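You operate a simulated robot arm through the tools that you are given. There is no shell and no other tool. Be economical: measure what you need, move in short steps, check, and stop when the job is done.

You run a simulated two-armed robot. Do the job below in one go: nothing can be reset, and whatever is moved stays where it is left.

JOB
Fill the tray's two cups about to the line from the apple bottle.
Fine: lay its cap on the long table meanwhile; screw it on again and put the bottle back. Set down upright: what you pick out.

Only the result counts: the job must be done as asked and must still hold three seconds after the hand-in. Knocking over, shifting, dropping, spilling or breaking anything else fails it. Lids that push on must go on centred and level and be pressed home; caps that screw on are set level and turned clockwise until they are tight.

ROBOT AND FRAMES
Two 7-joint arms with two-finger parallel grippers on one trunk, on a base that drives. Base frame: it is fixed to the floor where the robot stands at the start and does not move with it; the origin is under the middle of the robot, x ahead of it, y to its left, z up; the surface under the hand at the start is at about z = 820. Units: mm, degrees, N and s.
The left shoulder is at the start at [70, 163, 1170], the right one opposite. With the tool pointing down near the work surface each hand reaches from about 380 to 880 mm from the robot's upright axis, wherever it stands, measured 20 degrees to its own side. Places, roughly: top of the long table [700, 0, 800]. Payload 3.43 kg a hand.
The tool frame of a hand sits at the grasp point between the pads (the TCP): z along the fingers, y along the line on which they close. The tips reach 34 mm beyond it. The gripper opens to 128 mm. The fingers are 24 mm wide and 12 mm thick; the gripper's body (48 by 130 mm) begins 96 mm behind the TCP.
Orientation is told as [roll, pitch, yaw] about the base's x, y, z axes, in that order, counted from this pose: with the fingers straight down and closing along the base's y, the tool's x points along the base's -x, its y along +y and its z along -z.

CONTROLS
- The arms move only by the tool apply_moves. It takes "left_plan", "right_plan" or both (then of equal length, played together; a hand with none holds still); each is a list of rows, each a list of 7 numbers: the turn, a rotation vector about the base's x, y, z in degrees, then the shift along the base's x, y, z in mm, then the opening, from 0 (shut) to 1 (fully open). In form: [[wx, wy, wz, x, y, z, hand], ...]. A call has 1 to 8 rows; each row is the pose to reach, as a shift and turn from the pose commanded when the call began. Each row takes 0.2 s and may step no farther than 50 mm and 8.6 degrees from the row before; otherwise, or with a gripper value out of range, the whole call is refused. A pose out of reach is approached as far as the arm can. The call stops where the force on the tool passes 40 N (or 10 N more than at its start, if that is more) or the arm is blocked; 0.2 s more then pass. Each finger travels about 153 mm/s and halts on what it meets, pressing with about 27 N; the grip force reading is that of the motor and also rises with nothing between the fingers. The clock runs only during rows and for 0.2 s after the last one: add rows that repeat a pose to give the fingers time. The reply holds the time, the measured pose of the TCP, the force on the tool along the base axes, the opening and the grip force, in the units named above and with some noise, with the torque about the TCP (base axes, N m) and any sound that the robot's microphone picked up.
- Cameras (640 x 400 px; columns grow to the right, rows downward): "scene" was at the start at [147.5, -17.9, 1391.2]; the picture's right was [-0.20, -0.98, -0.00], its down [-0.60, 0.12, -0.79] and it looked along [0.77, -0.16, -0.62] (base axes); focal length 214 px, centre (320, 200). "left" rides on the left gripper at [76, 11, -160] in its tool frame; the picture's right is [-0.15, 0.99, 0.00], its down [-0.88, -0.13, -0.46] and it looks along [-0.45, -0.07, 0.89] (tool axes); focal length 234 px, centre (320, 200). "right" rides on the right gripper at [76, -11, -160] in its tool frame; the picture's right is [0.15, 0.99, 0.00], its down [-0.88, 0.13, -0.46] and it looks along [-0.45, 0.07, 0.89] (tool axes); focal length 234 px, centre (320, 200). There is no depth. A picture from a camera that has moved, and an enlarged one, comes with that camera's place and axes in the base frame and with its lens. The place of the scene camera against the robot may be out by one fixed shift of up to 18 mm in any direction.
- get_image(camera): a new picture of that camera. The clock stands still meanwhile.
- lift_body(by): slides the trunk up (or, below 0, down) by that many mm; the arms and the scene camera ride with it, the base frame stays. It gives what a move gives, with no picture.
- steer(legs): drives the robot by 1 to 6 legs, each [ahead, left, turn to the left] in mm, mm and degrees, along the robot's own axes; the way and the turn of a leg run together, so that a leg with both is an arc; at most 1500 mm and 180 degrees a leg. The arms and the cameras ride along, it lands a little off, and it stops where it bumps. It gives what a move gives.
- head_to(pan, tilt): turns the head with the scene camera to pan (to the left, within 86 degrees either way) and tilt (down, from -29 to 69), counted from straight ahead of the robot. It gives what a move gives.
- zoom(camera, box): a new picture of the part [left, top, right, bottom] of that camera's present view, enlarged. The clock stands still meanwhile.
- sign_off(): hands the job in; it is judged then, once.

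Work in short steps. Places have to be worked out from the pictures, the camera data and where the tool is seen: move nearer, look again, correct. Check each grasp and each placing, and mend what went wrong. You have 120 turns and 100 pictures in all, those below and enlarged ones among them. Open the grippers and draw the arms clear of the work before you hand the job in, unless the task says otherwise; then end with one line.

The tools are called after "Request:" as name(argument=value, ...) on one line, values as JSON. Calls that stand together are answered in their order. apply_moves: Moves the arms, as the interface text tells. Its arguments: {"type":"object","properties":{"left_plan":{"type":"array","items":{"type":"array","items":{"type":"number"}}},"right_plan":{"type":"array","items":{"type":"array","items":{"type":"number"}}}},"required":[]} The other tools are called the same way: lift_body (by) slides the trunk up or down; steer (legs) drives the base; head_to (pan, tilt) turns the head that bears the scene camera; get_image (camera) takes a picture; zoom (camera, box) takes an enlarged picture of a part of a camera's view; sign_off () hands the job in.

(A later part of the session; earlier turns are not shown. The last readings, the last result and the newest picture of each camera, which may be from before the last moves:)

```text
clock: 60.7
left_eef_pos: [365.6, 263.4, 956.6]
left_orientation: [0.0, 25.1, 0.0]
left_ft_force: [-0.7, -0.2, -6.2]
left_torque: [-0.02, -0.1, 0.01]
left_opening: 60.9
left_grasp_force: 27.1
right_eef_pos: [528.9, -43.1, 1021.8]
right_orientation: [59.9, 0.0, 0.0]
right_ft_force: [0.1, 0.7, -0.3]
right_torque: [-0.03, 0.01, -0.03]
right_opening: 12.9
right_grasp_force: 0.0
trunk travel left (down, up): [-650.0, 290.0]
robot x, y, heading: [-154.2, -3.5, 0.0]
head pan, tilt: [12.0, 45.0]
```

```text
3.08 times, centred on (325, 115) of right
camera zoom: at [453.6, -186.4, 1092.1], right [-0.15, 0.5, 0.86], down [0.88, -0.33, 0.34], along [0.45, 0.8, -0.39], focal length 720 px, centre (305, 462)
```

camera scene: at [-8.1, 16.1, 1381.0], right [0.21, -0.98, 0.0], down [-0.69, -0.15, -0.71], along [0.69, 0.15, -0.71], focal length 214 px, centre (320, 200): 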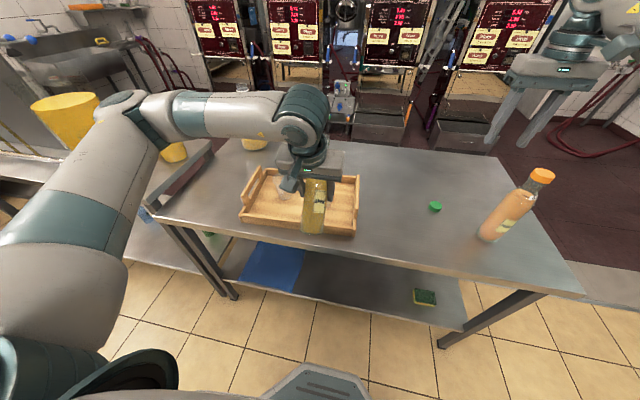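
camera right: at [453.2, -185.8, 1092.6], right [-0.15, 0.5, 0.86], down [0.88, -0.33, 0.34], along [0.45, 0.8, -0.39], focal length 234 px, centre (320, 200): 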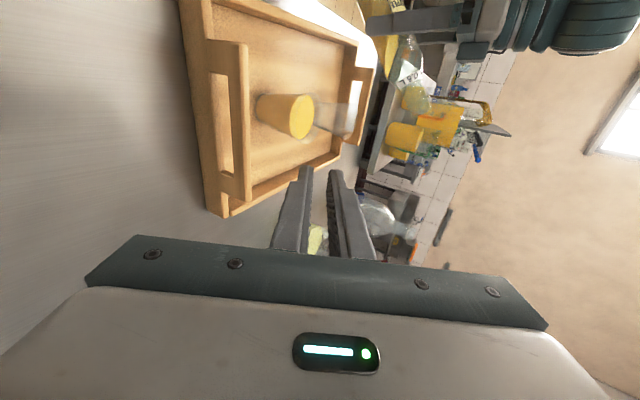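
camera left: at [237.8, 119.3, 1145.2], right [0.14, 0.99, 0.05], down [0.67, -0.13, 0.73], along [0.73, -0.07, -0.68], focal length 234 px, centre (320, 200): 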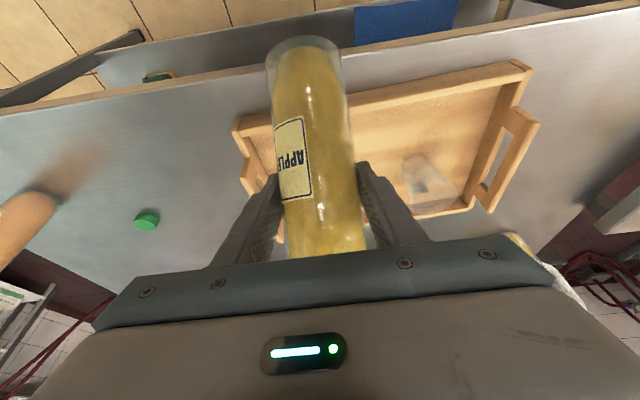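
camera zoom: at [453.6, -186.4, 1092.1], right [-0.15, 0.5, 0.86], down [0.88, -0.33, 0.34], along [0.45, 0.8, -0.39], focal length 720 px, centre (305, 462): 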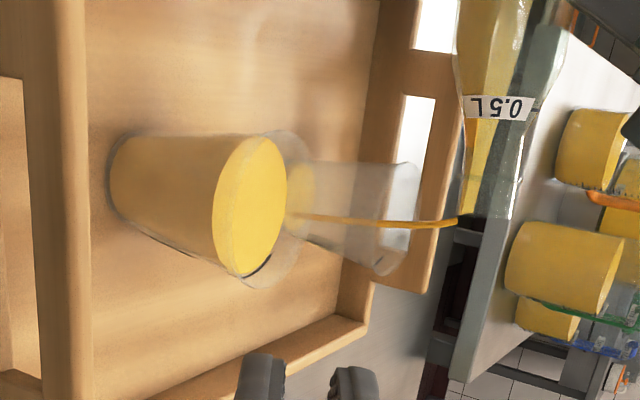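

Stream lands in cup B. Tilt +2° and wait longer.

Request:
apply_moves(left_plan=[[0, 2, 0, 0, 0, 5, 0.3], [0, 2, 0, 0, 0, 5, 0.3], [0, 2, 0, 0, 0, 5, 0.3], [0, 2, 0, 0, 0, 5, 0.3], [0, 2, 0, 0, 0, 5, 0.3], [0, 2, 0, 0, 0, 5, 0.3], [0, 2, 0, 0, 0, 5, 0.3], [0, 2, 0, 0, 0, 5, 0.3]])

Request:
zoom(camera="right", box=[310, 80, 390, 160])

```text
clock: 62.5
left_eef_pos: [363.8, 261.8, 961.8]
left_orientation: [0.0, 27.2, 0.0]
left_ft_force: [-0.7, -0.7, -4.8]
left_torque: [0.02, -0.1, -0.01]
left_opening: 60.8
left_grasp_force: 27.2
right_eef_pos: [528.9, -43.2, 1022.7]
right_orientation: [59.9, 0.0, 0.0]
right_ft_force: [-0.3, 0.0, 0.4]
right_torque: [-0.01, 0.0, 0.02]
right_opening: 12.8
right_grasp_force: 0.0
trunk travel left (down, up): [-650.0, 290.0]
robot x, y, heading: [-151.0, -1.2, 0.1]
head pan, tilt: [12.0, 45.0]
```

```text
5.00 times, centred on (350, 120) of right
camera zoom: at [453.6, -186.4, 1092.1], right [-0.15, 0.5, 0.86], down [0.88, -0.33, 0.34], along [0.45, 0.8, -0.39], focal length 1171 px, centre (170, 600)
```

zoom: 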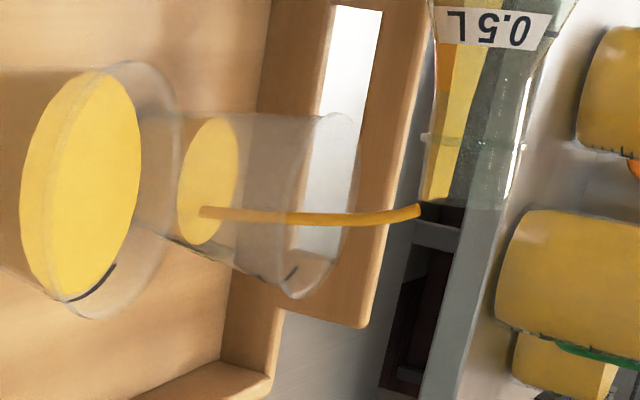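

Level ~half. Tilt +2° again, waiting 1.4 s.

Request:
apply_moves(left_plan=[[0, 2, 0, 0, 0, 5, 0.3], [0, 2, 0, 0, 0, 5, 0.3], [0, 2, 0, 0, 0, 5, 0.3], [0, 2, 0, 0, 0, 5, 0.3], [0, 2, 0, 0, 0, 5, 0.3], [0, 2, 0, 0, 0, 5, 0.3]])

Request:
zoom(camera="right", box=[310, 80, 390, 160])

```text
clock: 63.9
left_eef_pos: [364.7, 263.9, 967.9]
left_orientation: [0.1, 29.1, 0.0]
left_ft_force: [-0.7, -0.3, -5.6]
left_torque: [-0.04, -0.07, -0.05]
left_opening: 60.9
left_grasp_force: 26.9
right_eef_pos: [528.2, -44.4, 1022.7]
right_orientation: [59.9, -0.1, 0.0]
right_ft_force: [0.1, 0.7, -0.9]
right_torque: [0.0, 0.0, -0.02]
right_opening: 12.6
right_grasp_force: 0.1
trunk travel left (down, up): [-650.0, 290.0]
robot x, y, heading: [-153.2, -1.2, -0.2]
head pan, tilt: [12.0, 45.0]
```

```text
5.00 times, centred on (350, 120) of right
camera zoom: at [453.6, -186.5, 1092.1], right [-0.15, 0.5, 0.86], down [0.88, -0.33, 0.34], along [0.45, 0.8, -0.39], focal length 1171 px, centre (170, 600)
```

zoom: 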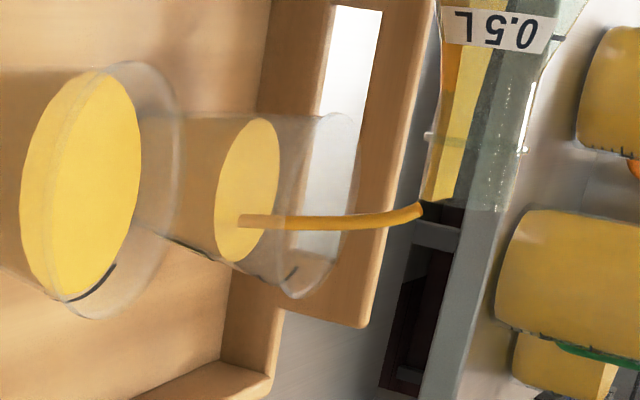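

+40 px; ~42 px to go. Hold with +1° for 1.0 s.

Request:
apply_moves(left_plan=[[0, 1, 0, 0, 0, 2.5, 0.3], [0, 1, 0, 0, 0, 2.5, 0.3], [0, 1, 0, 0, 0, 2.5, 0.3], [0, 1, 0, 0, 0, 2.5, 0.3]])

Request:
zoom(camera="right", box=[310, 80, 390, 160])

```text
clock: 64.9
left_eef_pos: [365.2, 262.3, 969.7]
left_orientation: [0.0, 30.2, 0.0]
left_ft_force: [1.0, -0.1, -5.9]
left_torque: [0.02, -0.08, -0.02]
left_opening: 60.7
left_grasp_force: 26.4
right_eef_pos: [529.0, -43.7, 1022.2]
right_orientation: [60.0, 0.0, 0.0]
right_ft_force: [0.0, -0.2, 0.0]
right_torque: [0.02, 0.0, 0.02]
right_opening: 12.7
right_grasp_force: 0.0
trunk travel left (down, up): [-650.0, 290.0]
robot x, y, heading: [-149.8, 0.7, -0.3]
head pan, tilt: [12.0, 45.0]
```

```text
5.00 times, centred on (350, 120) of right
camera zoom: at [453.5, -186.5, 1092.1], right [-0.15, 0.5, 0.86], down [0.88, -0.33, 0.34], along [0.45, 0.8, -0.39], focal length 1171 px, centre (170, 600)
```

zoom: 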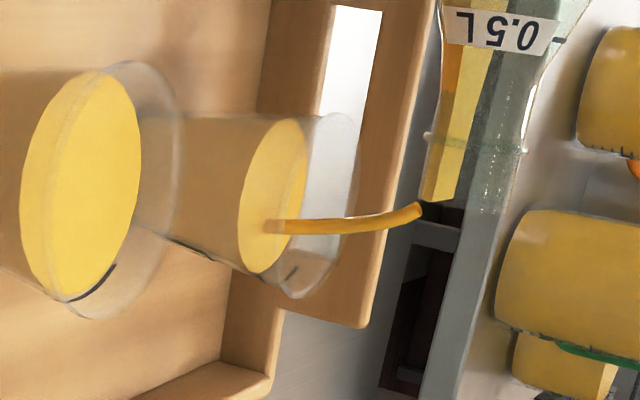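

~18 px remain. Hold 0.4 s, then tilt back.

Request:
apply_moves(left_plan=[[0, 0, 0, 0, 0, 0, 0.3], [0, 0, 0, 0, 0, 0, 0.3], [0, -8, 0, 0, 0, -14, 0.3], [0, -16, 0, 0, 0, -28, 0.3], [0, -16, 0, 0, 0, -28, 0.3]])

Request:
zoom(camera="right", box=[310, 80, 390, 160])

```text
clock: 66.1
left_eef_pos: [365.0, 263.0, 941.6]
left_orientation: [0.0, 13.9, 0.1]
left_ft_force: [0.3, -0.3, -5.2]
left_torque: [0.01, -0.13, -0.02]
left_opening: 60.7
left_grasp_force: 27.1
right_eef_pos: [528.8, -43.6, 1022.2]
right_orientation: [59.8, 0.0, -0.1]
right_ft_force: [-0.5, -0.5, -0.2]
right_torque: [0.01, 0.03, 0.02]
right_opening: 12.9
right_grasp_force: 0.0
trunk travel left (down, up): [-650.0, 290.0]
robot x, y, heading: [-155.0, 6.0, -0.2]
head pan, tilt: [12.0, 45.0]
```

```text
5.00 times, centred on (350, 120) of right
camera zoom: at [453.8, -186.8, 1091.9], right [-0.15, 0.5, 0.86], down [0.88, -0.33, 0.34], along [0.45, 0.8, -0.39], focal length 1171 px, centre (170, 600)
```

zoom: 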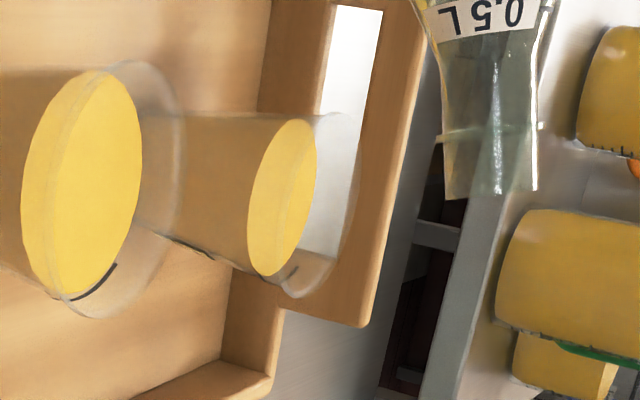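

Zoom closer on cup B's line.

Request:
zoom(camera="right", box=[350, 115, 380, 145])

Request:
zoom(camera="right", box=[310, 115, 340, 145])

```text
13.33 times, centred on (365, 130) of right
camera zoom: at [453.8, -186.8, 1091.9], right [-0.15, 0.5, 0.86], down [0.88, -0.33, 0.34], along [0.45, 0.8, -0.39], focal length 3122 px, centre (-280, 1133)
```

zoom: 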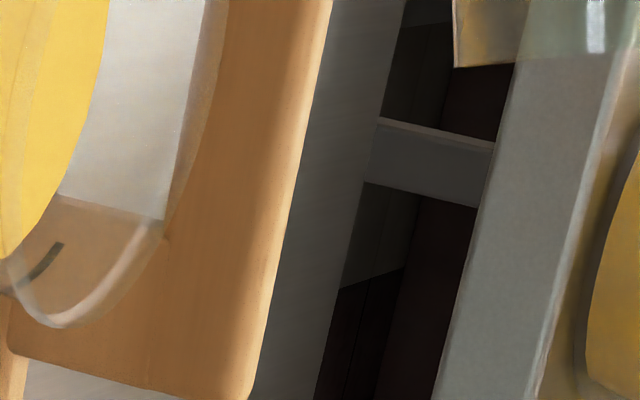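

```text
13.33 times, centred on (325, 130) of right
camera zoom: at [453.8, -186.8, 1091.9], right [-0.15, 0.5, 0.86], down [0.88, -0.33, 0.34], along [0.45, 0.8, -0.39], focal length 3122 px, centre (253, 1133)
```

zoom: 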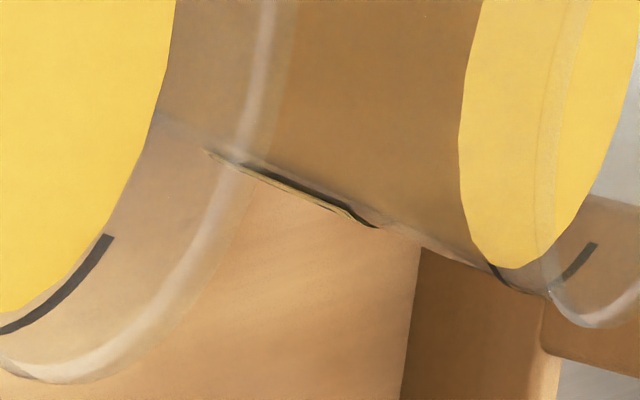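

Cup A is ~1 mm under its line; cup B ~4–5 mm under. One short extra pour into B.

Request:
apply_moves(left_plan=[[0, 8, 0, 0, 0, 14, 0.3], [0, 16.5, 0, 0, 0, 29, 0.3], [0, 16.5, 0, 0, 0, 29, 0.3], [0, 16.5, 0, 0, 0, 29, 0.3], [0, 8, 0, 0, 0, 14, 0.3], [0, 0, 0, 0, 0, 0, 0.3], [0, 0, 0, 0, 0, 0, 0.3]])

Request:
zoom(camera="right", box=[330, 100, 375, 145])

```text
clock: 67.7
left_eef_pos: [364.8, 263.7, 943.1]
left_orientation: [0.0, 14.0, 0.0]
left_ft_force: [0.3, -0.1, -4.4]
left_torque: [0.03, -0.12, -0.01]
left_opening: 60.6
left_grasp_force: 27.0
right_eef_pos: [528.5, -43.7, 1022.7]
right_orientation: [59.9, 0.1, 0.0]
right_ft_force: [-0.8, 0.0, 0.1]
right_torque: [0.03, 0.02, 0.0]
right_opening: 13.1
right_grasp_force: 0.1
trunk travel left (down, up): [-650.0, 290.0]
robot x, y, heading: [-152.2, -0.2, -0.2]
head pan, tilt: [12.0, 45.0]
```

```text
8.89 times, centred on (352, 122) of right
camera zoom: at [453.8, -186.9, 1091.9], right [-0.15, 0.5, 0.86], down [0.88, -0.33, 0.34], along [0.45, 0.8, -0.39], focal length 2082 px, centre (31, 889)
```

zoom: 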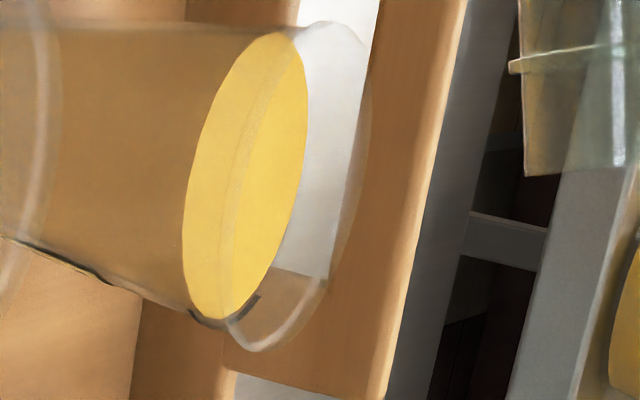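

Both cups are at their lines. I tilt the bottle back to 40° and move it to y≈110 while the right hand withdraws to its earlier waiting pose.

Request:
apply_moves(left_plan=[[0, -6, 0, 0, 0, 20, 0.3], [0, -12, 0, 0, 0, 40, 0.3], [0, -18, 0, 0, 0, 60, 0.3], [0, -24, 0, 0, -30, 77, 0.3], [0, -30, 0, 0, -60, 77, 0.3], [0, -34, 0, 0, -95, 77, 0.3], [0, -34, 0, 0, -125, 77, 0.3], [0, -34, 0, 0, -153, 77, 0.3]], right_plan=[[-7.5, 0, 0, -2, -34, 16, 0.1], [-15, 0, 0, -4, -68, 32, 0.1], [-22.5, 0, 0, -6, -102, 48, 0.1], [-30, 0, 0, -8, -136, 64, 0.1], [-37.5, 0, 0, -10, -170, 80, 0.1], [-45, 0, 0, -13, -204, 95, 0.3], [-52.5, 0, 0, -15, -238, 110, 0.45], [-60, 0, 0, -17, -272, 126, 0.45]])

```text
clock: 69.5
left_eef_pos: [363.9, 109.1, 1019.4]
left_orientation: [0.0, -20.0, 0.1]
left_ft_force: [-1.0, -0.4, -5.0]
left_torque: [0.01, -0.07, 0.01]
left_opening: 60.8
left_grasp_force: 27.1
right_eef_pos: [512.4, -317.4, 1148.7]
right_orientation: [-0.2, -0.1, -0.1]
right_ft_force: [-0.1, 0.4, 0.2]
right_torque: [0.0, -0.01, 0.01]
right_opening: 57.6
right_grasp_force: 0.1
trunk travel left (down, up): [-650.0, 290.0]
robot x, y, heading: [-149.7, -2.5, -0.4]
head pan, tilt: [12.0, 45.0]
```

Now reverse the carry to above the bottle's original spot.

Request:
apply_moves(left_plan=[[-1.52, -4.84, -4.19, 14, -34, 0, 0.3], [-3.05, -9.68, -8.39, 28, -69, 0, 0.3], [-4.57, -14.5, -12.6, 43, -103, -2, 0.3], [-6.1, -19.35, -16.8, 57, -138, -5, 0.3], [-7.6, -24.2, -21, 71, -172, -9, 0.3], [-9.15, -29, -25.2, 86, -207, -12, 0.3], [-10.7, -33.9, -29.4, 100, -241, -16, 0.3], [-12.2, -38.7, -33.55, 115, -275, -20, 0.3]])

Request:
head_to(pan=-8, tilt=42)

Request:
get_image(camera="left")

Request:
get_image(camera="scene")

```text
clock: 71.3
left_eef_pos: [481.8, -168.1, 999.1]
left_orientation: [0.0, -59.9, -34.9]
left_ft_force: [-0.3, 0.5, -5.2]
left_torque: [0.01, 0.05, -0.06]
left_opening: 60.8
left_grasp_force: 27.6
right_eef_pos: [513.6, -317.9, 1147.0]
right_orientation: [0.1, 0.1, 0.0]
right_ft_force: [0.5, 0.2, 0.3]
right_torque: [0.02, 0.03, 0.0]
right_opening: 57.4
right_grasp_force: 0.1
trunk travel left (down, up): [-650.0, 290.0]
robot x, y, heading: [-148.3, -1.3, 0.1]
head pan, tilt: [12.0, 45.0]
```

```text
clock: 72.1
left_eef_pos: [481.5, -166.6, 998.7]
left_orientation: [0.0, -59.9, -34.9]
left_ft_force: [-0.2, -0.3, -4.1]
left_torque: [0.05, 0.05, -0.03]
left_opening: 60.6
left_grasp_force: 27.0
right_eef_pos: [513.2, -316.4, 1149.1]
right_orientation: [-0.2, 0.0, 0.0]
right_ft_force: [-0.3, 0.0, -0.4]
right_torque: [-0.04, 0.0, 0.03]
right_opening: 57.4
right_grasp_force: 0.0
trunk travel left (down, up): [-650.0, 290.0]
robot x, y, heading: [-154.2, 0.5, 0.2]
head pan, tilt: [-8.0, 42.0]
```

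```text
29 pictures are left
camera left: at [343.1, -55.6, 1015.0], right [0.63, 0.77, 0.13], down [-0.04, -0.13, 0.99], along [0.78, -0.63, -0.06], focal length 234 px, centre (320, 200)
```

left: 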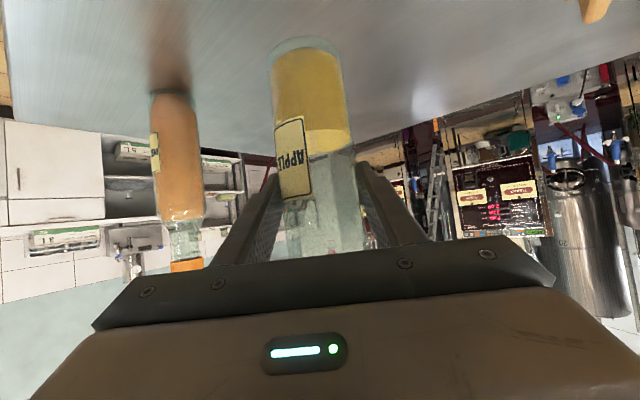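

```text
28 pictures are left
camera scene: at [-5.2, -12.3, 1385.3], right [-0.14, -0.99, 0.0], down [-0.66, 0.09, -0.74], along [0.74, -0.1, -0.67], focal length 214 px, centre (320, 200)
```

scene: 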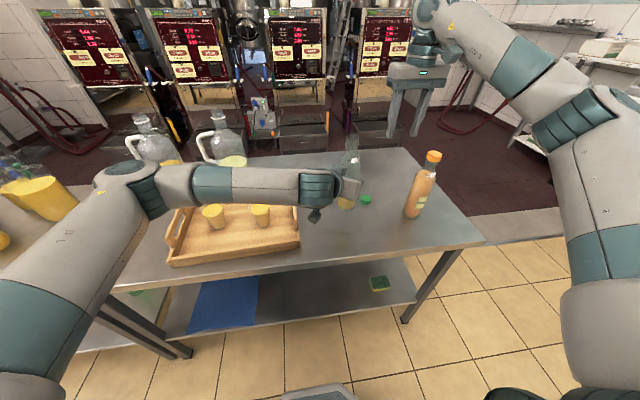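

Bottle is back above its spot. I lower it to the original height, correcting (-2.5,+1.5).

Request:
apply_moves(left_plan=[[0, 0, 0, -1, 1, -25, 0.3], [0, 0, 0, -2.5, 1.5, -48, 0.3], [0, 0, 0, -2.5, 1.5, -60, 0.3], [0, 0, 0, -2.5, 1.5, -66, 0.3], [0, 0, 0, -2.5, 1.5, -69, 0.3], [0, 0, 0, -2.5, 1.5, -70.5, 0.3]])

Request:
zoom(camera="left", box=[220, 0, 420, 130])

```text
clock: 73.5
left_eef_pos: [476.9, -164.4, 930.3]
left_orientation: [0.0, -60.0, -34.9]
left_ft_force: [-0.3, 1.3, 1.8]
left_torque: [0.2, 0.1, 0.02]
left_opening: 60.8
left_grasp_force: 26.9
right_eef_pos: [511.4, -316.1, 1148.3]
right_orientation: [-0.1, 0.0, 0.0]
right_ft_force: [0.2, 0.1, -0.3]
right_torque: [0.02, 0.01, 0.0]
right_opening: 57.9
right_grasp_force: 0.0
trunk travel left (down, up): [-650.0, 290.0]
robot x, y, heading: [-155.1, 0.1, 0.0]
head pan, tilt: [-8.0, 42.0]
```

```text
3.08 times, centred on (320, 65) of left
camera zoom: at [339.0, -53.2, 945.2], right [0.63, 0.77, 0.13], down [-0.04, -0.13, 0.99], along [0.78, -0.63, -0.05], focal length 720 px, centre (320, 615)
```

zoom: 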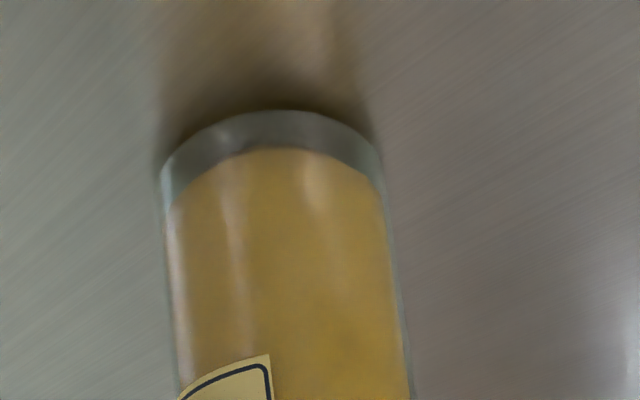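

The bottle touches the table. I open the left fingers a few mm so it settles flat, then grip again.

Request:
apply_moves(left_plan=[[0, 0, 0, 0, 0, 0, 0.52], [0, 0, 0, 0, 0, 0, 0.52], [0, 0, 0, 0, 0, 0, 0.52], [0, 0, 0, 0, 0, 0, 0.3], [0, 0, 0, 0, 0, 0, 0.3], [0, 0, 0, 0, 0, 0, 0.3]])

Request:
zoom(camera="left", box=[220, 0, 420, 130])

Request:
zoom(camera="scene", box=[290, 120, 410, 220])

```text
clock: 74.9
left_eef_pos: [477.6, -164.5, 928.7]
left_orientation: [-0.2, -60.1, -34.9]
left_ft_force: [-0.1, -0.2, -0.3]
left_torque: [-0.07, -0.02, -0.02]
left_opening: 60.7
left_grasp_force: 27.0
right_eef_pos: [512.7, -317.0, 1147.7]
right_orientation: [-0.1, -0.1, 0.1]
right_ft_force: [-0.8, 0.3, 0.0]
right_torque: [-0.02, -0.01, -0.02]
right_opening: 57.7
right_grasp_force: 0.1
trunk travel left (down, up): [-650.0, 290.0]
robot x, y, heading: [-148.2, -3.8, -0.1]
head pan, tilt: [-8.0, 42.0]
```

```text
3.08 times, centred on (320, 65) of left
camera zoom: at [338.9, -53.3, 944.4], right [0.63, 0.77, 0.13], down [-0.04, -0.13, 0.99], along [0.78, -0.63, -0.06], focal length 720 px, centre (320, 615)
```

zoom: 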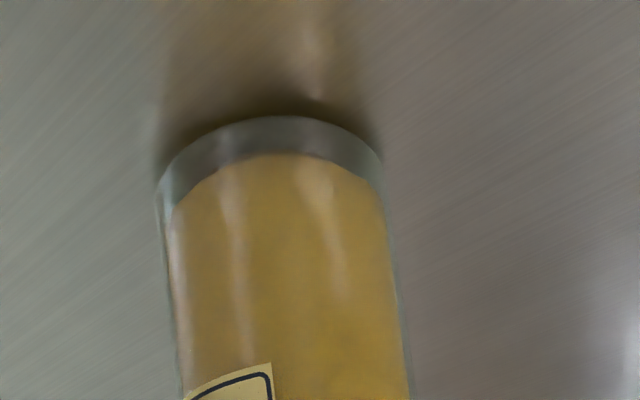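

```text
4.00 times, centred on (350, 170) of scene
camera zoom: at [-5.7, -12.4, 1385.4], right [-0.14, -0.99, 0.0], down [-0.66, 0.09, -0.74], along [0.74, -0.1, -0.67], focal length 858 px, centre (200, 320)
```

zoom: 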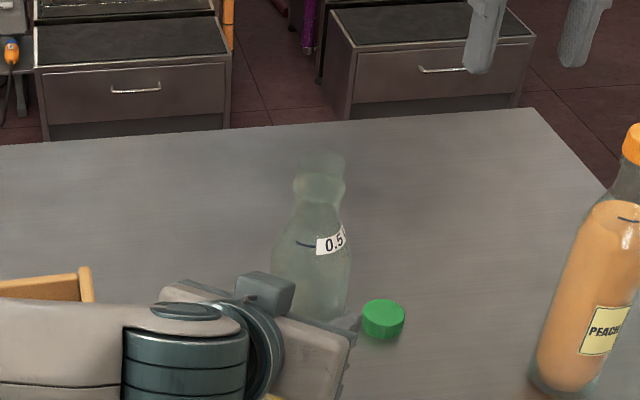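

Bottle is flat and re-gripped. Now the right hand goes above the cap to check alignment.

Request:
apply_moves(right_plan=[[0, 0, 0, 29, 21, -25, 0.5], [0, 0, 0, 58, 42, -50, 0.5], [0, 0, 0, 58, 42, -98, 0.5], [0, 0, 0, 58, 42, -146, 0.5], [0, 0, 0, 58, 42, -194, 0.5], [0, 0, 0, 58, 42, -225, 0.5]])

Request:
get_image(camera="right")

```text
clock: 76.3
left_eef_pos: [477.7, -163.8, 929.4]
left_orientation: [-0.1, -59.8, -34.9]
left_ft_force: [0.3, -0.4, 0.3]
left_torque: [-0.08, -0.07, -0.01]
left_opening: 60.2
left_grasp_force: 27.1
right_eef_pos: [569.9, -273.9, 920.9]
right_orientation: [0.0, 0.0, 0.0]
right_ft_force: [-0.5, 0.6, 1.1]
right_torque: [0.02, 0.03, -0.01]
right_opening: 63.8
right_grasp_force: 0.1
trunk travel left (down, up): [-650.0, 290.0]
robot x, y, heading: [-149.7, -0.4, -0.3]
head pan, tilt: [-8.0, 42.0]
```

```text
24 pictures are left
camera right: at [495.4, -284.6, 1079.4], right [-0.15, 0.99, 0.0], down [0.88, 0.13, 0.46], along [0.45, 0.07, -0.89], focal length 234 px, centre (320, 200)
```

right: 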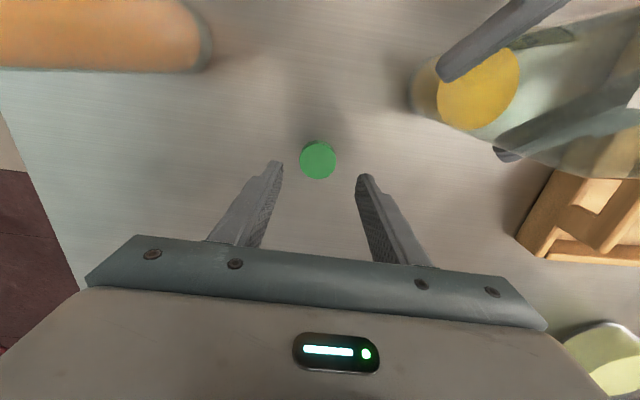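

Cap centre is offset about (-1.5,-1). I lower to z≈856 and grip.

Request:
apply_moves(right_plan=[[0, 0, 0, -1, -0.5, -30, 0.5], [0, 0, 0, -1.5, -1, -55, 0.5], [0, 0, 0, -1.5, -1, -64.5, 0.5], [0, 0, 0, -1.5, -1, -64.5, 0.3], [0, 0, 0, -1.5, -1, -64.5, 0.15], [0, 0, 0, -1.5, -1, -64.5, 0.15], [0, 0, 0, -1.5, -1, -64.5, 0.15]])

Request:
zoom(camera="scene", box=[350, 160, 410, 210])

```text
clock: 77.9
left_eef_pos: [476.9, -163.9, 929.1]
left_orientation: [-0.2, -59.8, -34.8]
left_ft_force: [-1.5, -0.1, 0.3]
left_torque: [0.11, 0.06, 0.03]
left_opening: 60.8
left_grasp_force: 27.0
right_eef_pos: [567.2, -274.5, 857.5]
right_orientation: [-0.2, 0.0, 0.0]
right_ft_force: [-0.2, -0.1, 0.2]
right_torque: [0.01, -0.02, -0.03]
right_opening: 36.7
right_grasp_force: 27.2
trunk travel left (down, up): [-650.0, 290.0]
robot x, y, heading: [-150.3, -1.9, -0.0]
head pan, tilt: [-8.0, 42.0]
```

```text
8.00 times, centred on (380, 185) of scene
camera zoom: at [-5.8, -12.2, 1385.4], right [-0.14, -0.99, 0.0], down [-0.66, 0.09, -0.74], along [0.74, -0.1, -0.67], focal length 1716 px, centre (-160, 320)
```

zoom: 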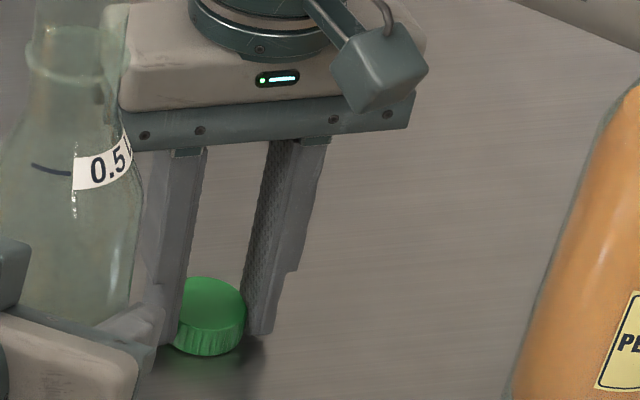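

Cap gripped. Lift it straight up and use the right camera to locate the bottle's mouth.

Request:
apply_moves(right_plan=[[0, 0, 0, 0, 0, 40, 0.15], [0, 0, 0, 0, 0, 85, 0.15], [0, 0, 0, 0, 0, 130, 0.15], [0, 0, 0, 0, 0, 175, 0.15], [0, 0, 0, 0, 0, 220, 0.15], [0, 0, 0, -20, 15, 260, 0.15], [0, 0, 0, -40, 30, 295, 0.15]])

Request:
get_image(camera="right")

```text
clock: 79.5
left_eef_pos: [476.0, -163.9, 928.9]
left_orientation: [-0.1, -59.9, -34.8]
left_ft_force: [-1.9, 0.0, 0.8]
left_torque: [0.2, 0.04, 0.03]
left_opening: 60.4
left_grasp_force: 27.2
right_eef_pos: [527.9, -242.2, 1157.8]
right_orientation: [-0.2, 0.0, 0.1]
right_ft_force: [0.1, 0.2, 0.3]
right_torque: [0.02, 0.0, -0.04]
right_opening: 36.8
right_grasp_force: 27.3
trunk travel left (down, up): [-650.0, 290.0]
robot x, y, heading: [-149.5, -2.2, -0.1]
head pan, tilt: [-8.0, 42.0]
```

```text
22 pictures are left
camera right: at [452.8, -253.6, 1315.1], right [-0.15, 0.99, 0.0], down [0.88, 0.13, 0.46], along [0.45, 0.07, -0.89], focal length 234 px, centre (320, 200)
```

right: 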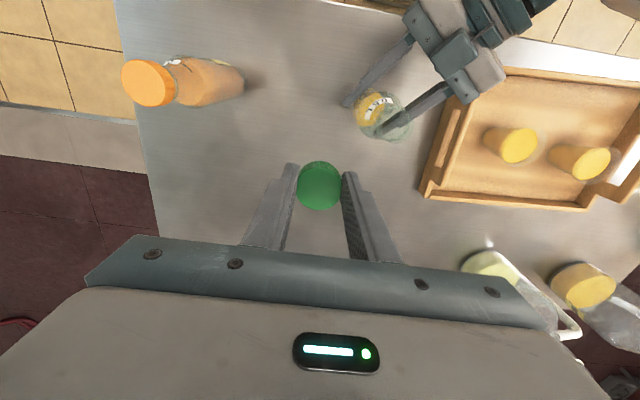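

Request:
zoom(camera="right", box=[350, 85, 420, 150])

```text
6.15 times, centred on (385, 118) of right
camera zoom: at [452.8, -253.6, 1315.1], right [-0.15, 0.99, 0.0], down [0.88, 0.13, 0.46], along [0.45, 0.07, -0.89], focal length 1441 px, centre (-80, 708)
```

zoom: 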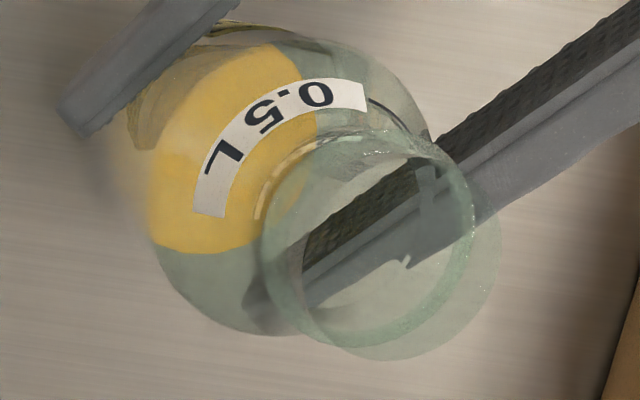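

From the pictures the mouth centre is about (483.5,-168.5), i.e. 5–6 mm farther out than before. I move the cap over it and wind to +40°.

Request:
apply_moves(right_plan=[[0, 0, 8, -9, 15, 0, 0.15], [0, 0, 16, -18, 30, 0, 0.15], [0, 0, 24, -27, 45, -5, 0.15], [0, 0, 32, -36, 60, -15, 0.15], [0, 0, 40, -43.5, 73.5, -25, 0.15], [0, 0, 40, -43.5, 73.5, -35, 0.15]])

Request:
zoom(camera="scene", box=[310, 120, 390, 200])

Request:
get_image(camera="right")

```text
clock: 80.9
left_eef_pos: [478.0, -162.9, 929.9]
left_orientation: [-0.1, -59.9, -34.9]
left_ft_force: [-0.4, -0.4, 0.3]
left_torque: [-0.05, -0.07, 0.04]
left_opening: 60.5
left_grasp_force: 26.9
right_eef_pos: [483.7, -171.7, 1119.9]
right_orientation: [0.0, 0.0, 40.2]
right_ft_force: [0.5, -0.6, 0.9]
right_torque: [0.03, 0.01, -0.03]
right_opening: 36.7
right_grasp_force: 26.8
trunk travel left (down, up): [-650.0, 290.0]
robot x, y, heading: [-152.5, 0.2, -0.2]
head pan, tilt: [-8.0, 42.0]
```

```text
5.00 times, centred on (350, 160) of scene
camera zoom: at [-5.8, -12.5, 1385.4], right [-0.14, -0.99, 0.0], down [-0.66, 0.09, -0.74], along [0.74, -0.1, -0.67], focal length 1072 px, centre (170, 400)
```

zoom: 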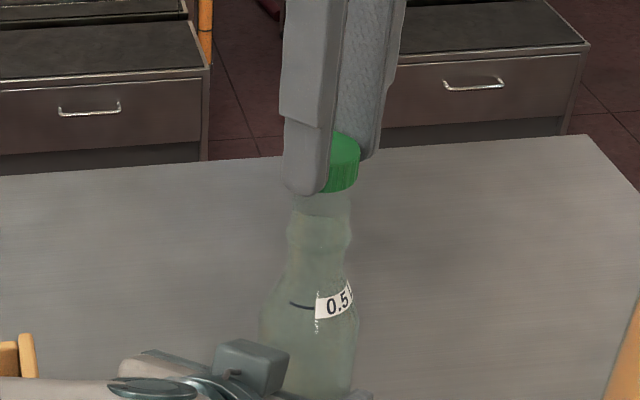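

```text
19 pictures are left
camera right: at [433.3, -228.3, 1279.1], right [-0.75, 0.66, 0.0], down [0.59, 0.67, 0.46], along [0.3, 0.34, -0.89], focal length 234 px, centre (320, 200)
```

right: 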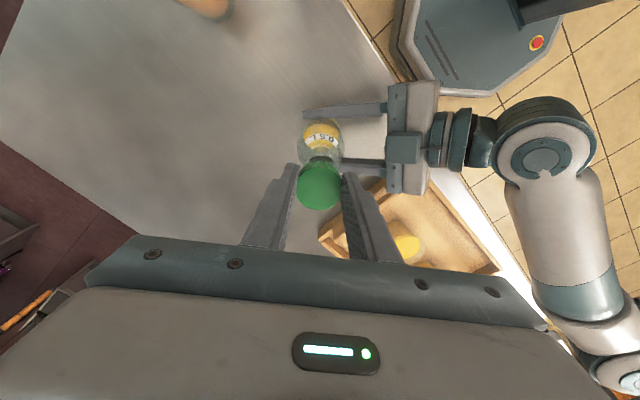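

Cap is ~1.2 mm too far to −y, otherwise centred. I correct and descend slowly toward thread contact (expected near TCP z 1090).

Request:
apply_moves(right_plan=[[0, 0, 0, 0, 1.2, -10, 0.15], [0, 0, 0, 0, 1.2, -20, 0.15], [0, 0, 0, 0, 1.2, -24, 0.15], [0, 0, 0, 0, 1.2, -26, 0.15], [0, 0, 0, 0, 1.2, -28, 0.15]])

Request:
zoom(camera="scene", box=[310, 120, 390, 200])

```text
clock: 82.1
left_eef_pos: [476.1, -164.4, 929.4]
left_orientation: [0.0, -59.8, -35.0]
left_ft_force: [2.3, -6.3, -5.5]
left_torque: [0.58, -0.38, 0.05]
left_opening: 60.6
left_grasp_force: 27.4
right_eef_pos: [484.5, -169.7, 1093.1]
right_orientation: [-0.1, -0.1, 39.9]
right_ft_force: [1.0, 6.0, 29.3]
right_torque: [0.04, 0.22, -0.06]
right_opening: 36.8
right_grasp_force: 26.6
trunk travel left (down, up): [-650.0, 290.0]
robot x, y, heading: [-151.2, -1.7, -0.3]
head pan, tilt: [-8.0, 42.0]
```

```text
5.00 times, centred on (350, 160) of scene
camera zoom: at [-7.2, -11.8, 1385.6], right [-0.14, -0.99, 0.0], down [-0.66, 0.09, -0.74], along [0.74, -0.1, -0.67], focal length 1072 px, centre (170, 400)
```

zoom: 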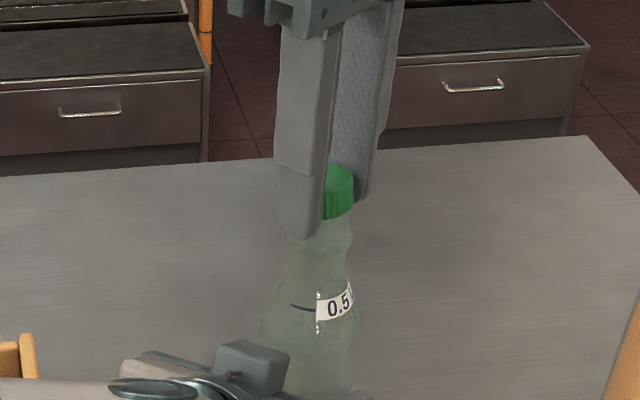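

The cap sits over the neck with thread contact (29 N). I relax 1.5 mm and turn clockwise 68° with slight downward feed.

Request:
apply_moves(right_plan=[[0, 0, 0, 0, 0.5, 1.5, 0.15], [0, 0, -8.5, 0, 0.5, 1.3, 0.15], [0, 0, -17, 0, 0.5, 1.1, 0.15], [0, 0, -25.5, 0, 0.5, 1.0, 0.15], [0, 0, -34, 0, 0.5, 0.8, 0.15], [0, 0, -42.5, 0, 0.5, 0.6, 0.15], [0, 0, -51, 0, 0.5, 0.4, 0.15], [0, 0, -59.5, 0, 0.5, 0.2, 0.15]])

```text
clock: 83.9
left_eef_pos: [477.1, -164.5, 929.0]
left_orientation: [-0.1, -60.0, -35.0]
left_ft_force: [9.9, -3.8, 1.1]
left_torque: [0.29, 0.56, -0.04]
left_opening: 60.6
left_grasp_force: 27.1
right_eef_pos: [484.0, -169.7, 1090.3]
right_orientation: [-0.1, -0.1, -19.6]
right_ft_force: [-6.6, 2.4, 0.9]
right_torque: [0.09, 0.17, 0.06]
right_opening: 36.5
right_grasp_force: 27.2
trunk travel left (down, up): [-650.0, 290.0]
robot x, y, heading: [-150.4, -0.4, -0.1]
head pan, tilt: [-8.0, 42.0]
```

Force dropped and the cap went down ~3 mm: threads are taking. Continue another 68° clockwise.

Request:
apply_moves(right_plan=[[0, 0, -8.5, -0.6, 0, -0.1, 0.15], [0, 0, -17, -1, 0.3, -0.2, 0.15], [0, 0, -25.5, -1, 0.3, -0.3, 0.15], [0, 0, -34, -1, 0.3, -0.4, 0.15], [0, 0, -42.5, -1, 0.3, -0.5, 0.15], [0, 0, -51, -1, 0.3, -0.6, 0.15], [0, 0, -59.5, -1, 0.3, -0.7, 0.15], [0, 0, -68, -1, 0.3, -0.8, 0.15]])

Request:
apply_moves(right_plan=[[0, 0, -8.5, 0, 0, -0.1, 0.15], [0, 0, -17, 0, 0, -0.2, 0.15], [0, 0, -25.5, 0, 0, -0.3, 0.15], [0, 0, -34, 0, 0, -0.4, 0.15], [0, 0, -42.5, 0, 0, -0.5, 0.15]])

Request:
zoom(camera="scene", box=[310, 120, 390, 200])

```text
clock: 85.7
left_eef_pos: [477.1, -165.0, 929.6]
left_orientation: [-0.2, -60.0, -35.0]
left_ft_force: [-2.3, -5.6, 7.0]
left_torque: [0.31, -1.18, -0.15]
left_opening: 60.9
left_grasp_force: 26.9
right_eef_pos: [483.2, -169.6, 1090.8]
right_orientation: [0.0, 0.0, -87.6]
right_ft_force: [6.3, 5.6, 0.3]
right_torque: [0.1, -0.14, 0.05]
right_opening: 36.7
right_grasp_force: 27.2
trunk travel left (down, up): [-650.0, 290.0]
robot x, y, heading: [-152.3, -0.5, -0.1]
head pan, tilt: [-8.0, 42.0]
```

```text
clock: 86.9
left_eef_pos: [474.9, -165.1, 928.8]
left_orientation: [0.0, -59.9, -35.1]
left_ft_force: [-14.2, -7.1, 4.4]
left_torque: [0.31, -1.14, -0.34]
left_opening: 61.2
left_grasp_force: 26.6
right_eef_pos: [482.2, -168.0, 1091.6]
right_orientation: [-0.1, 0.2, -130.2]
right_ft_force: [10.8, 4.5, 0.6]
right_torque: [0.15, -0.29, 0.18]
right_opening: 36.5
right_grasp_force: 27.0
trunk travel left (down, up): [-650.0, 290.0]
robot x, y, heading: [-152.0, 0.2, -0.2]
head pan, tilt: [-8.0, 42.0]
```

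```text
5.00 times, centred on (350, 160) of scene
camera zoom: at [-6.9, -12.4, 1385.5], right [-0.14, -0.99, 0.0], down [-0.66, 0.09, -0.74], along [0.74, -0.1, -0.67], focal length 1072 px, centre (170, 400)
```

zoom: 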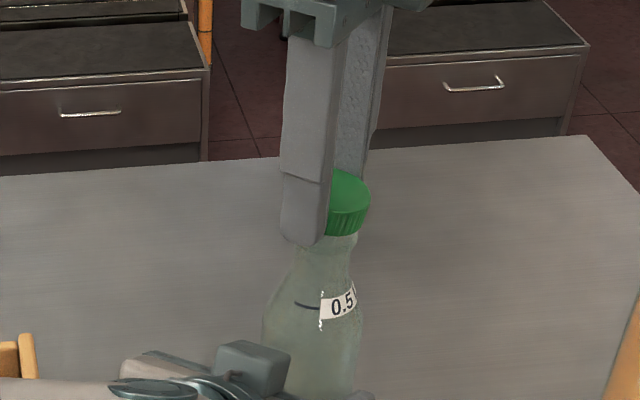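

The cap is now well down on the neck, though lateral load has built up. I release it, rise and look.

Request:
apply_moves(right_plan=[[0, 0, 0, 0, 0, 0, 0.3], [0, 0, 0, 0, 0, 0, 0.6], [0, 0, 0, 0, 0, 0, 0.6], [0, 0, 0, 0, 0, 45, 0.6]])

Request:
zoom(camera="scene", box=[310, 130, 390, 210])

Request:
zoom(camera="right", box=[250, 80, 410, 240])

```text
clock: 87.9
left_eef_pos: [476.2, -164.4, 928.1]
left_orientation: [-0.1, -59.9, -34.9]
left_ft_force: [-1.6, 1.3, 1.1]
left_torque: [0.13, 0.0, 0.05]
left_opening: 60.9
left_grasp_force: 27.3
right_eef_pos: [481.2, -167.8, 1135.0]
right_orientation: [0.1, 0.0, -130.0]
right_ft_force: [-0.5, 0.5, 0.9]
right_torque: [0.05, -0.01, 0.0]
right_opening: 76.9
right_grasp_force: 0.0
trunk travel left (down, up): [-650.0, 290.0]
robot x, y, heading: [-150.6, 0.8, -0.2]
head pan, tilt: [-8.0, 42.0]
```

```text
5.00 times, centred on (350, 170) of scene
camera zoom: at [-6.6, -11.5, 1385.3], right [-0.14, -0.99, 0.0], down [-0.66, 0.09, -0.74], along [0.74, -0.1, -0.67], focal length 1072 px, centre (170, 350)
```

zoom: 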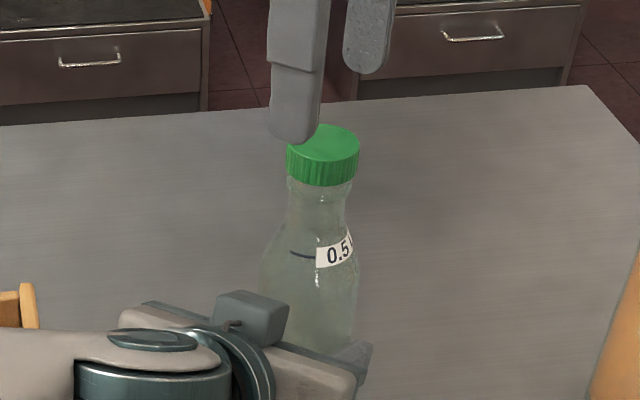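

```text
2.50 times, centred on (330, 160) of right
camera zoom: at [521.1, -102.9, 1294.0], right [0.85, -0.52, 0.0], down [-0.47, -0.76, 0.46], along [-0.24, -0.39, -0.89], focal length 585 px, centre (295, 300)
```

zoom: 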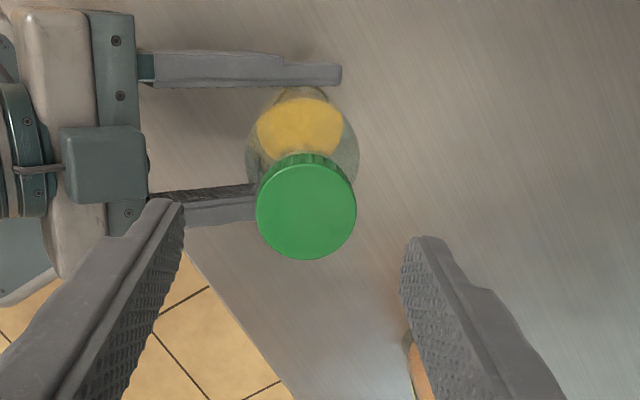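

The cap sits level but only ~starting on the thread (about 2.5 mm above its closed height). I rewind the right hand for another stroke, centred on the cap at about (485,-168.5).

Request:
apply_moves(right_plan=[[0, 0, 8.5, 1, 0, 0, 0.6], [0, 0, 17, 2, 0, 0, 0.6], [0, 0, 25.5, 3, -0.5, 0, 0.6], [0, 0, 34, 3.5, -0.5, 0, 0.6], [0, 0, 42.5, 3.5, -0.5, 0, 0.6], [0, 0, 51, 3.5, -0.5, 0, 0.6], [0, 0, 59.5, 3.5, -0.5, 0, 0.6], [0, 0, 68, 3.5, -0.5, 0, 0.6]])

Request:
apply_moves(right_plan=[[0, 0, 8.5, 0, 0, 0, 0.6], [0, 0, 17, 0, 0, 0, 0.6], [0, 0, 25.5, 0, 0, 0, 0.6], [0, 0, 34, 0, 0, 0, 0.6], [0, 0, 42.5, 0, 0, 0, 0.6], [0, 0, 51, 0, 0, 0, 0.6], [0, 0, 59.5, 0, 0, 0, 0.6], [0, 0, 68, 0, 0, 0, 0.6]])

Request:
apply_moves(right_plan=[[0, 0, 8.5, 0, 0, 0, 0.6], [0, 0, 17, 0, 0, 0, 0.6], [0, 0, 25.5, 0, 0, 0, 0.6], [0, 0, 34, 0, 0, 0, 0.6], [0, 0, 34, 0, 0, -15, 0.6]])

Request:
zoom(camera="right", box=[250, 80, 410, 240])

```text
clock: 89.7
left_eef_pos: [477.2, -164.2, 929.8]
left_orientation: [-0.1, -60.0, -34.8]
left_ft_force: [-1.3, -0.8, 0.1]
left_torque: [-0.09, 0.03, -0.01]
left_opening: 60.7
left_grasp_force: 26.7
right_eef_pos: [486.2, -170.3, 1134.8]
right_orientation: [0.0, 0.0, -61.8]
right_ft_force: [0.6, 0.7, 0.5]
right_torque: [-0.02, 0.02, -0.01]
right_opening: 76.8
right_grasp_force: 0.0
trunk travel left (down, up): [-650.0, 290.0]
robot x, y, heading: [-151.4, -2.0, 0.1]
head pan, tilt: [-8.0, 42.0]
```

```text
clock: 91.5
left_eef_pos: [477.4, -163.6, 928.4]
left_orientation: [-0.1, -59.9, -34.9]
left_ft_force: [0.3, 0.7, 0.0]
left_torque: [0.02, 0.03, -0.01]
left_opening: 60.7
left_grasp_force: 26.7
right_eef_pos: [487.7, -169.3, 1134.4]
right_orientation: [-0.1, 0.0, 6.3]
right_ft_force: [0.3, 0.5, -0.3]
right_torque: [0.01, -0.01, -0.01]
right_opening: 76.9
right_grasp_force: 0.1
trunk travel left (down, up): [-650.0, 290.0]
robot x, y, heading: [-147.3, -0.1, -0.0]
head pan, tilt: [-8.0, 42.0]
```

```text
clock: 92.7
left_eef_pos: [477.2, -164.9, 929.5]
left_orientation: [-0.1, -59.9, -35.0]
left_ft_force: [-0.1, -0.6, 0.0]
left_torque: [-0.05, -0.01, -0.01]
left_opening: 60.8
left_grasp_force: 26.8
right_eef_pos: [487.1, -169.7, 1120.3]
right_orientation: [0.0, 0.0, 40.1]
right_ft_force: [1.2, 0.4, -0.5]
right_torque: [-0.01, 0.0, 0.02]
right_opening: 76.7
right_grasp_force: 0.1
trunk travel left (down, up): [-650.0, 290.0]
robot x, y, heading: [-151.9, 1.8, 0.1]
head pan, tilt: [-8.0, 42.0]
```

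```text
2.50 times, centred on (330, 160) of right
camera zoom: at [436.7, -227.0, 1279.4], right [-0.75, 0.66, 0.0], down [0.59, 0.67, 0.46], along [0.3, 0.34, -0.89], focal length 585 px, centre (295, 300)
```

zoom: 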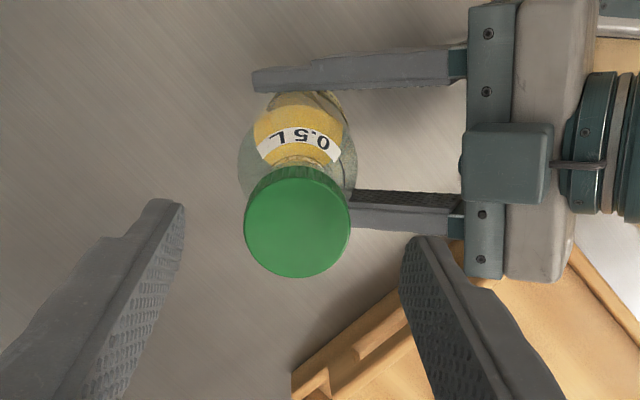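

Cap estimated at (485.3,-170.4). I descend around it with a (-1.8,-0.8) correction, grip, and start turning clockwise.

Request:
apply_moves(right_plan=[[0, 0, 0, -1.8, -0.8, -15, 0.6], [0, 0, 0, -1.8, -0.8, -31, 0.6], [0, 0, 0, -1.8, -0.8, -31, 0.3], [0, 0, 0, -1.8, -0.8, -31, 0.15], [0, 0, 0, -1.8, -0.8, -31, 0.15], [0, 0, -8.5, -1.8, -0.8, -31.1, 0.15], [0, 0, -17, -1.8, -0.8, -31.2, 0.15], [0, 0, -25.5, -1.8, -0.8, -31.3, 0.15]])

Request:
apply_moves(right_plan=[[0, 0, -8.5, 0, 0, -0.1, 0.15], [0, 0, -17, 0, 0, -0.2, 0.15], [0, 0, -25.5, 0, 0, -0.3, 0.15], [0, 0, -34, 0, 0, -0.4, 0.15], [0, 0, -42.5, 0, 0, -0.5, 0.15], [0, 0, -51, 0, 0, -0.6, 0.15], [0, 0, -59.5, 0, 0, -0.7, 0.15], [0, 0, -68, 0, 0, -0.8, 0.15]])

```text
clock: 94.5
left_eef_pos: [478.0, -165.2, 929.6]
left_orientation: [-0.1, -59.9, -35.0]
left_ft_force: [5.6, -5.3, 0.0]
left_torque: [0.62, 0.41, -0.04]
left_opening: 60.5
left_grasp_force: 27.5
right_eef_pos: [483.9, -170.1, 1089.5]
right_orientation: [0.0, 0.0, 14.4]
right_ft_force: [-4.4, 4.5, 1.9]
right_torque: [0.1, 0.2, 0.01]
right_opening: 38.5
right_grasp_force: 27.0
trunk travel left (down, up): [-650.0, 290.0]
robot x, y, heading: [-151.1, -1.6, -0.2]
head pan, tilt: [-8.0, 42.0]
```

```text
clock: 96.3
left_eef_pos: [476.2, -163.4, 930.4]
left_orientation: [0.0, -59.9, -34.9]
left_ft_force: [3.0, -8.0, 0.8]
left_torque: [0.7, -0.14, -0.08]
left_opening: 60.6
left_grasp_force: 27.1
right_eef_pos: [485.7, -170.3, 1088.1]
right_orientation: [-0.1, 0.0, -53.6]
right_ft_force: [-2.5, 6.8, 1.4]
right_torque: [0.33, 0.46, 0.03]
right_opening: 38.1
right_grasp_force: 27.1
trunk travel left (down, up): [-650.0, 290.0]
robot x, y, heading: [-153.3, -3.0, 0.0]
head pan, tilt: [-8.0, 42.0]
```

Proceeding smoothly. Relax +1 mm in y and turn 76° more.

Request:
apply_moves(right_plan=[[0, 0, -8.5, -0.4, 0.7, -0.1, 0.15], [0, 0, -17, -0.4, 1, -0.2, 0.15], [0, 0, -25.5, -0.4, 1, -0.3, 0.15], [0, 0, -34, -0.4, 1, -0.4, 0.15], [0, 0, -42.5, -0.4, 1, -0.5, 0.15], [0, 0, -51, -0.4, 1, -0.6, 0.15], [0, 0, -59.5, -0.4, 1, -0.7, 0.15], [0, 0, -68, -0.4, 1, -0.8, 0.15]])

Request:
zoom(camera="scene", box=[310, 130, 390, 210])

```text
clock: 98.1
left_eef_pos: [476.4, -163.6, 928.6]
left_orientation: [0.0, -59.9, -35.0]
left_ft_force: [-10.2, -1.5, 0.3]
left_torque: [0.3, -1.02, -0.11]
left_opening: 60.4
left_grasp_force: 27.0
right_eef_pos: [484.8, -169.7, 1089.0]
right_orientation: [-0.1, 0.0, -121.7]
right_ft_force: [8.4, 1.7, 0.9]
right_torque: [-0.11, -0.2, 0.01]
right_opening: 38.0
right_grasp_force: 27.4
trunk travel left (down, up): [-650.0, 290.0]
robot x, y, heading: [-151.5, -1.3, 0.0]
head pan, tilt: [-8.0, 42.0]
```

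```text
5.00 times, centred on (350, 170) of scene
camera zoom: at [-5.8, -12.2, 1385.4], right [-0.14, -0.99, 0.0], down [-0.66, 0.09, -0.74], along [0.74, -0.1, -0.67], focal length 1072 px, centre (170, 350)
```

zoom: 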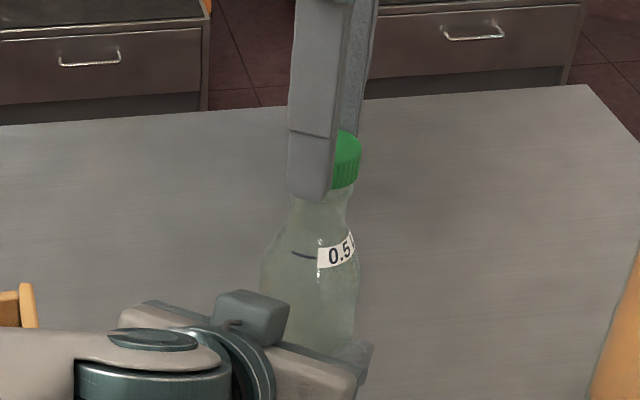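

Cap now looks near its closed height. I try ~17° more to feel for tightening.

Request:
apply_moves(right_plan=[[0, 0, -8.5, 0.7, 0, -0.1, 0.15], [0, 0, -17, 1, 0, -0.2, 0.15]])

```text
clock: 98.7
left_eef_pos: [477.8, -164.3, 928.2]
left_orientation: [-0.1, -60.0, -34.9]
left_ft_force: [-7.6, -2.7, -0.2]
left_torque: [0.2, -0.6, -0.09]
left_opening: 60.5
left_grasp_force: 27.1
right_eef_pos: [484.7, -171.5, 1087.8]
right_orientation: [-0.1, 0.0, -138.5]
right_ft_force: [5.3, 1.4, 2.1]
right_torque: [0.0, -0.05, 0.03]
right_opening: 38.0
right_grasp_force: 27.3
trunk travel left (down, up): [-650.0, 290.0]
robot x, y, heading: [-156.6, 0.0, 0.2]
head pan, tilt: [-8.0, 42.0]
```

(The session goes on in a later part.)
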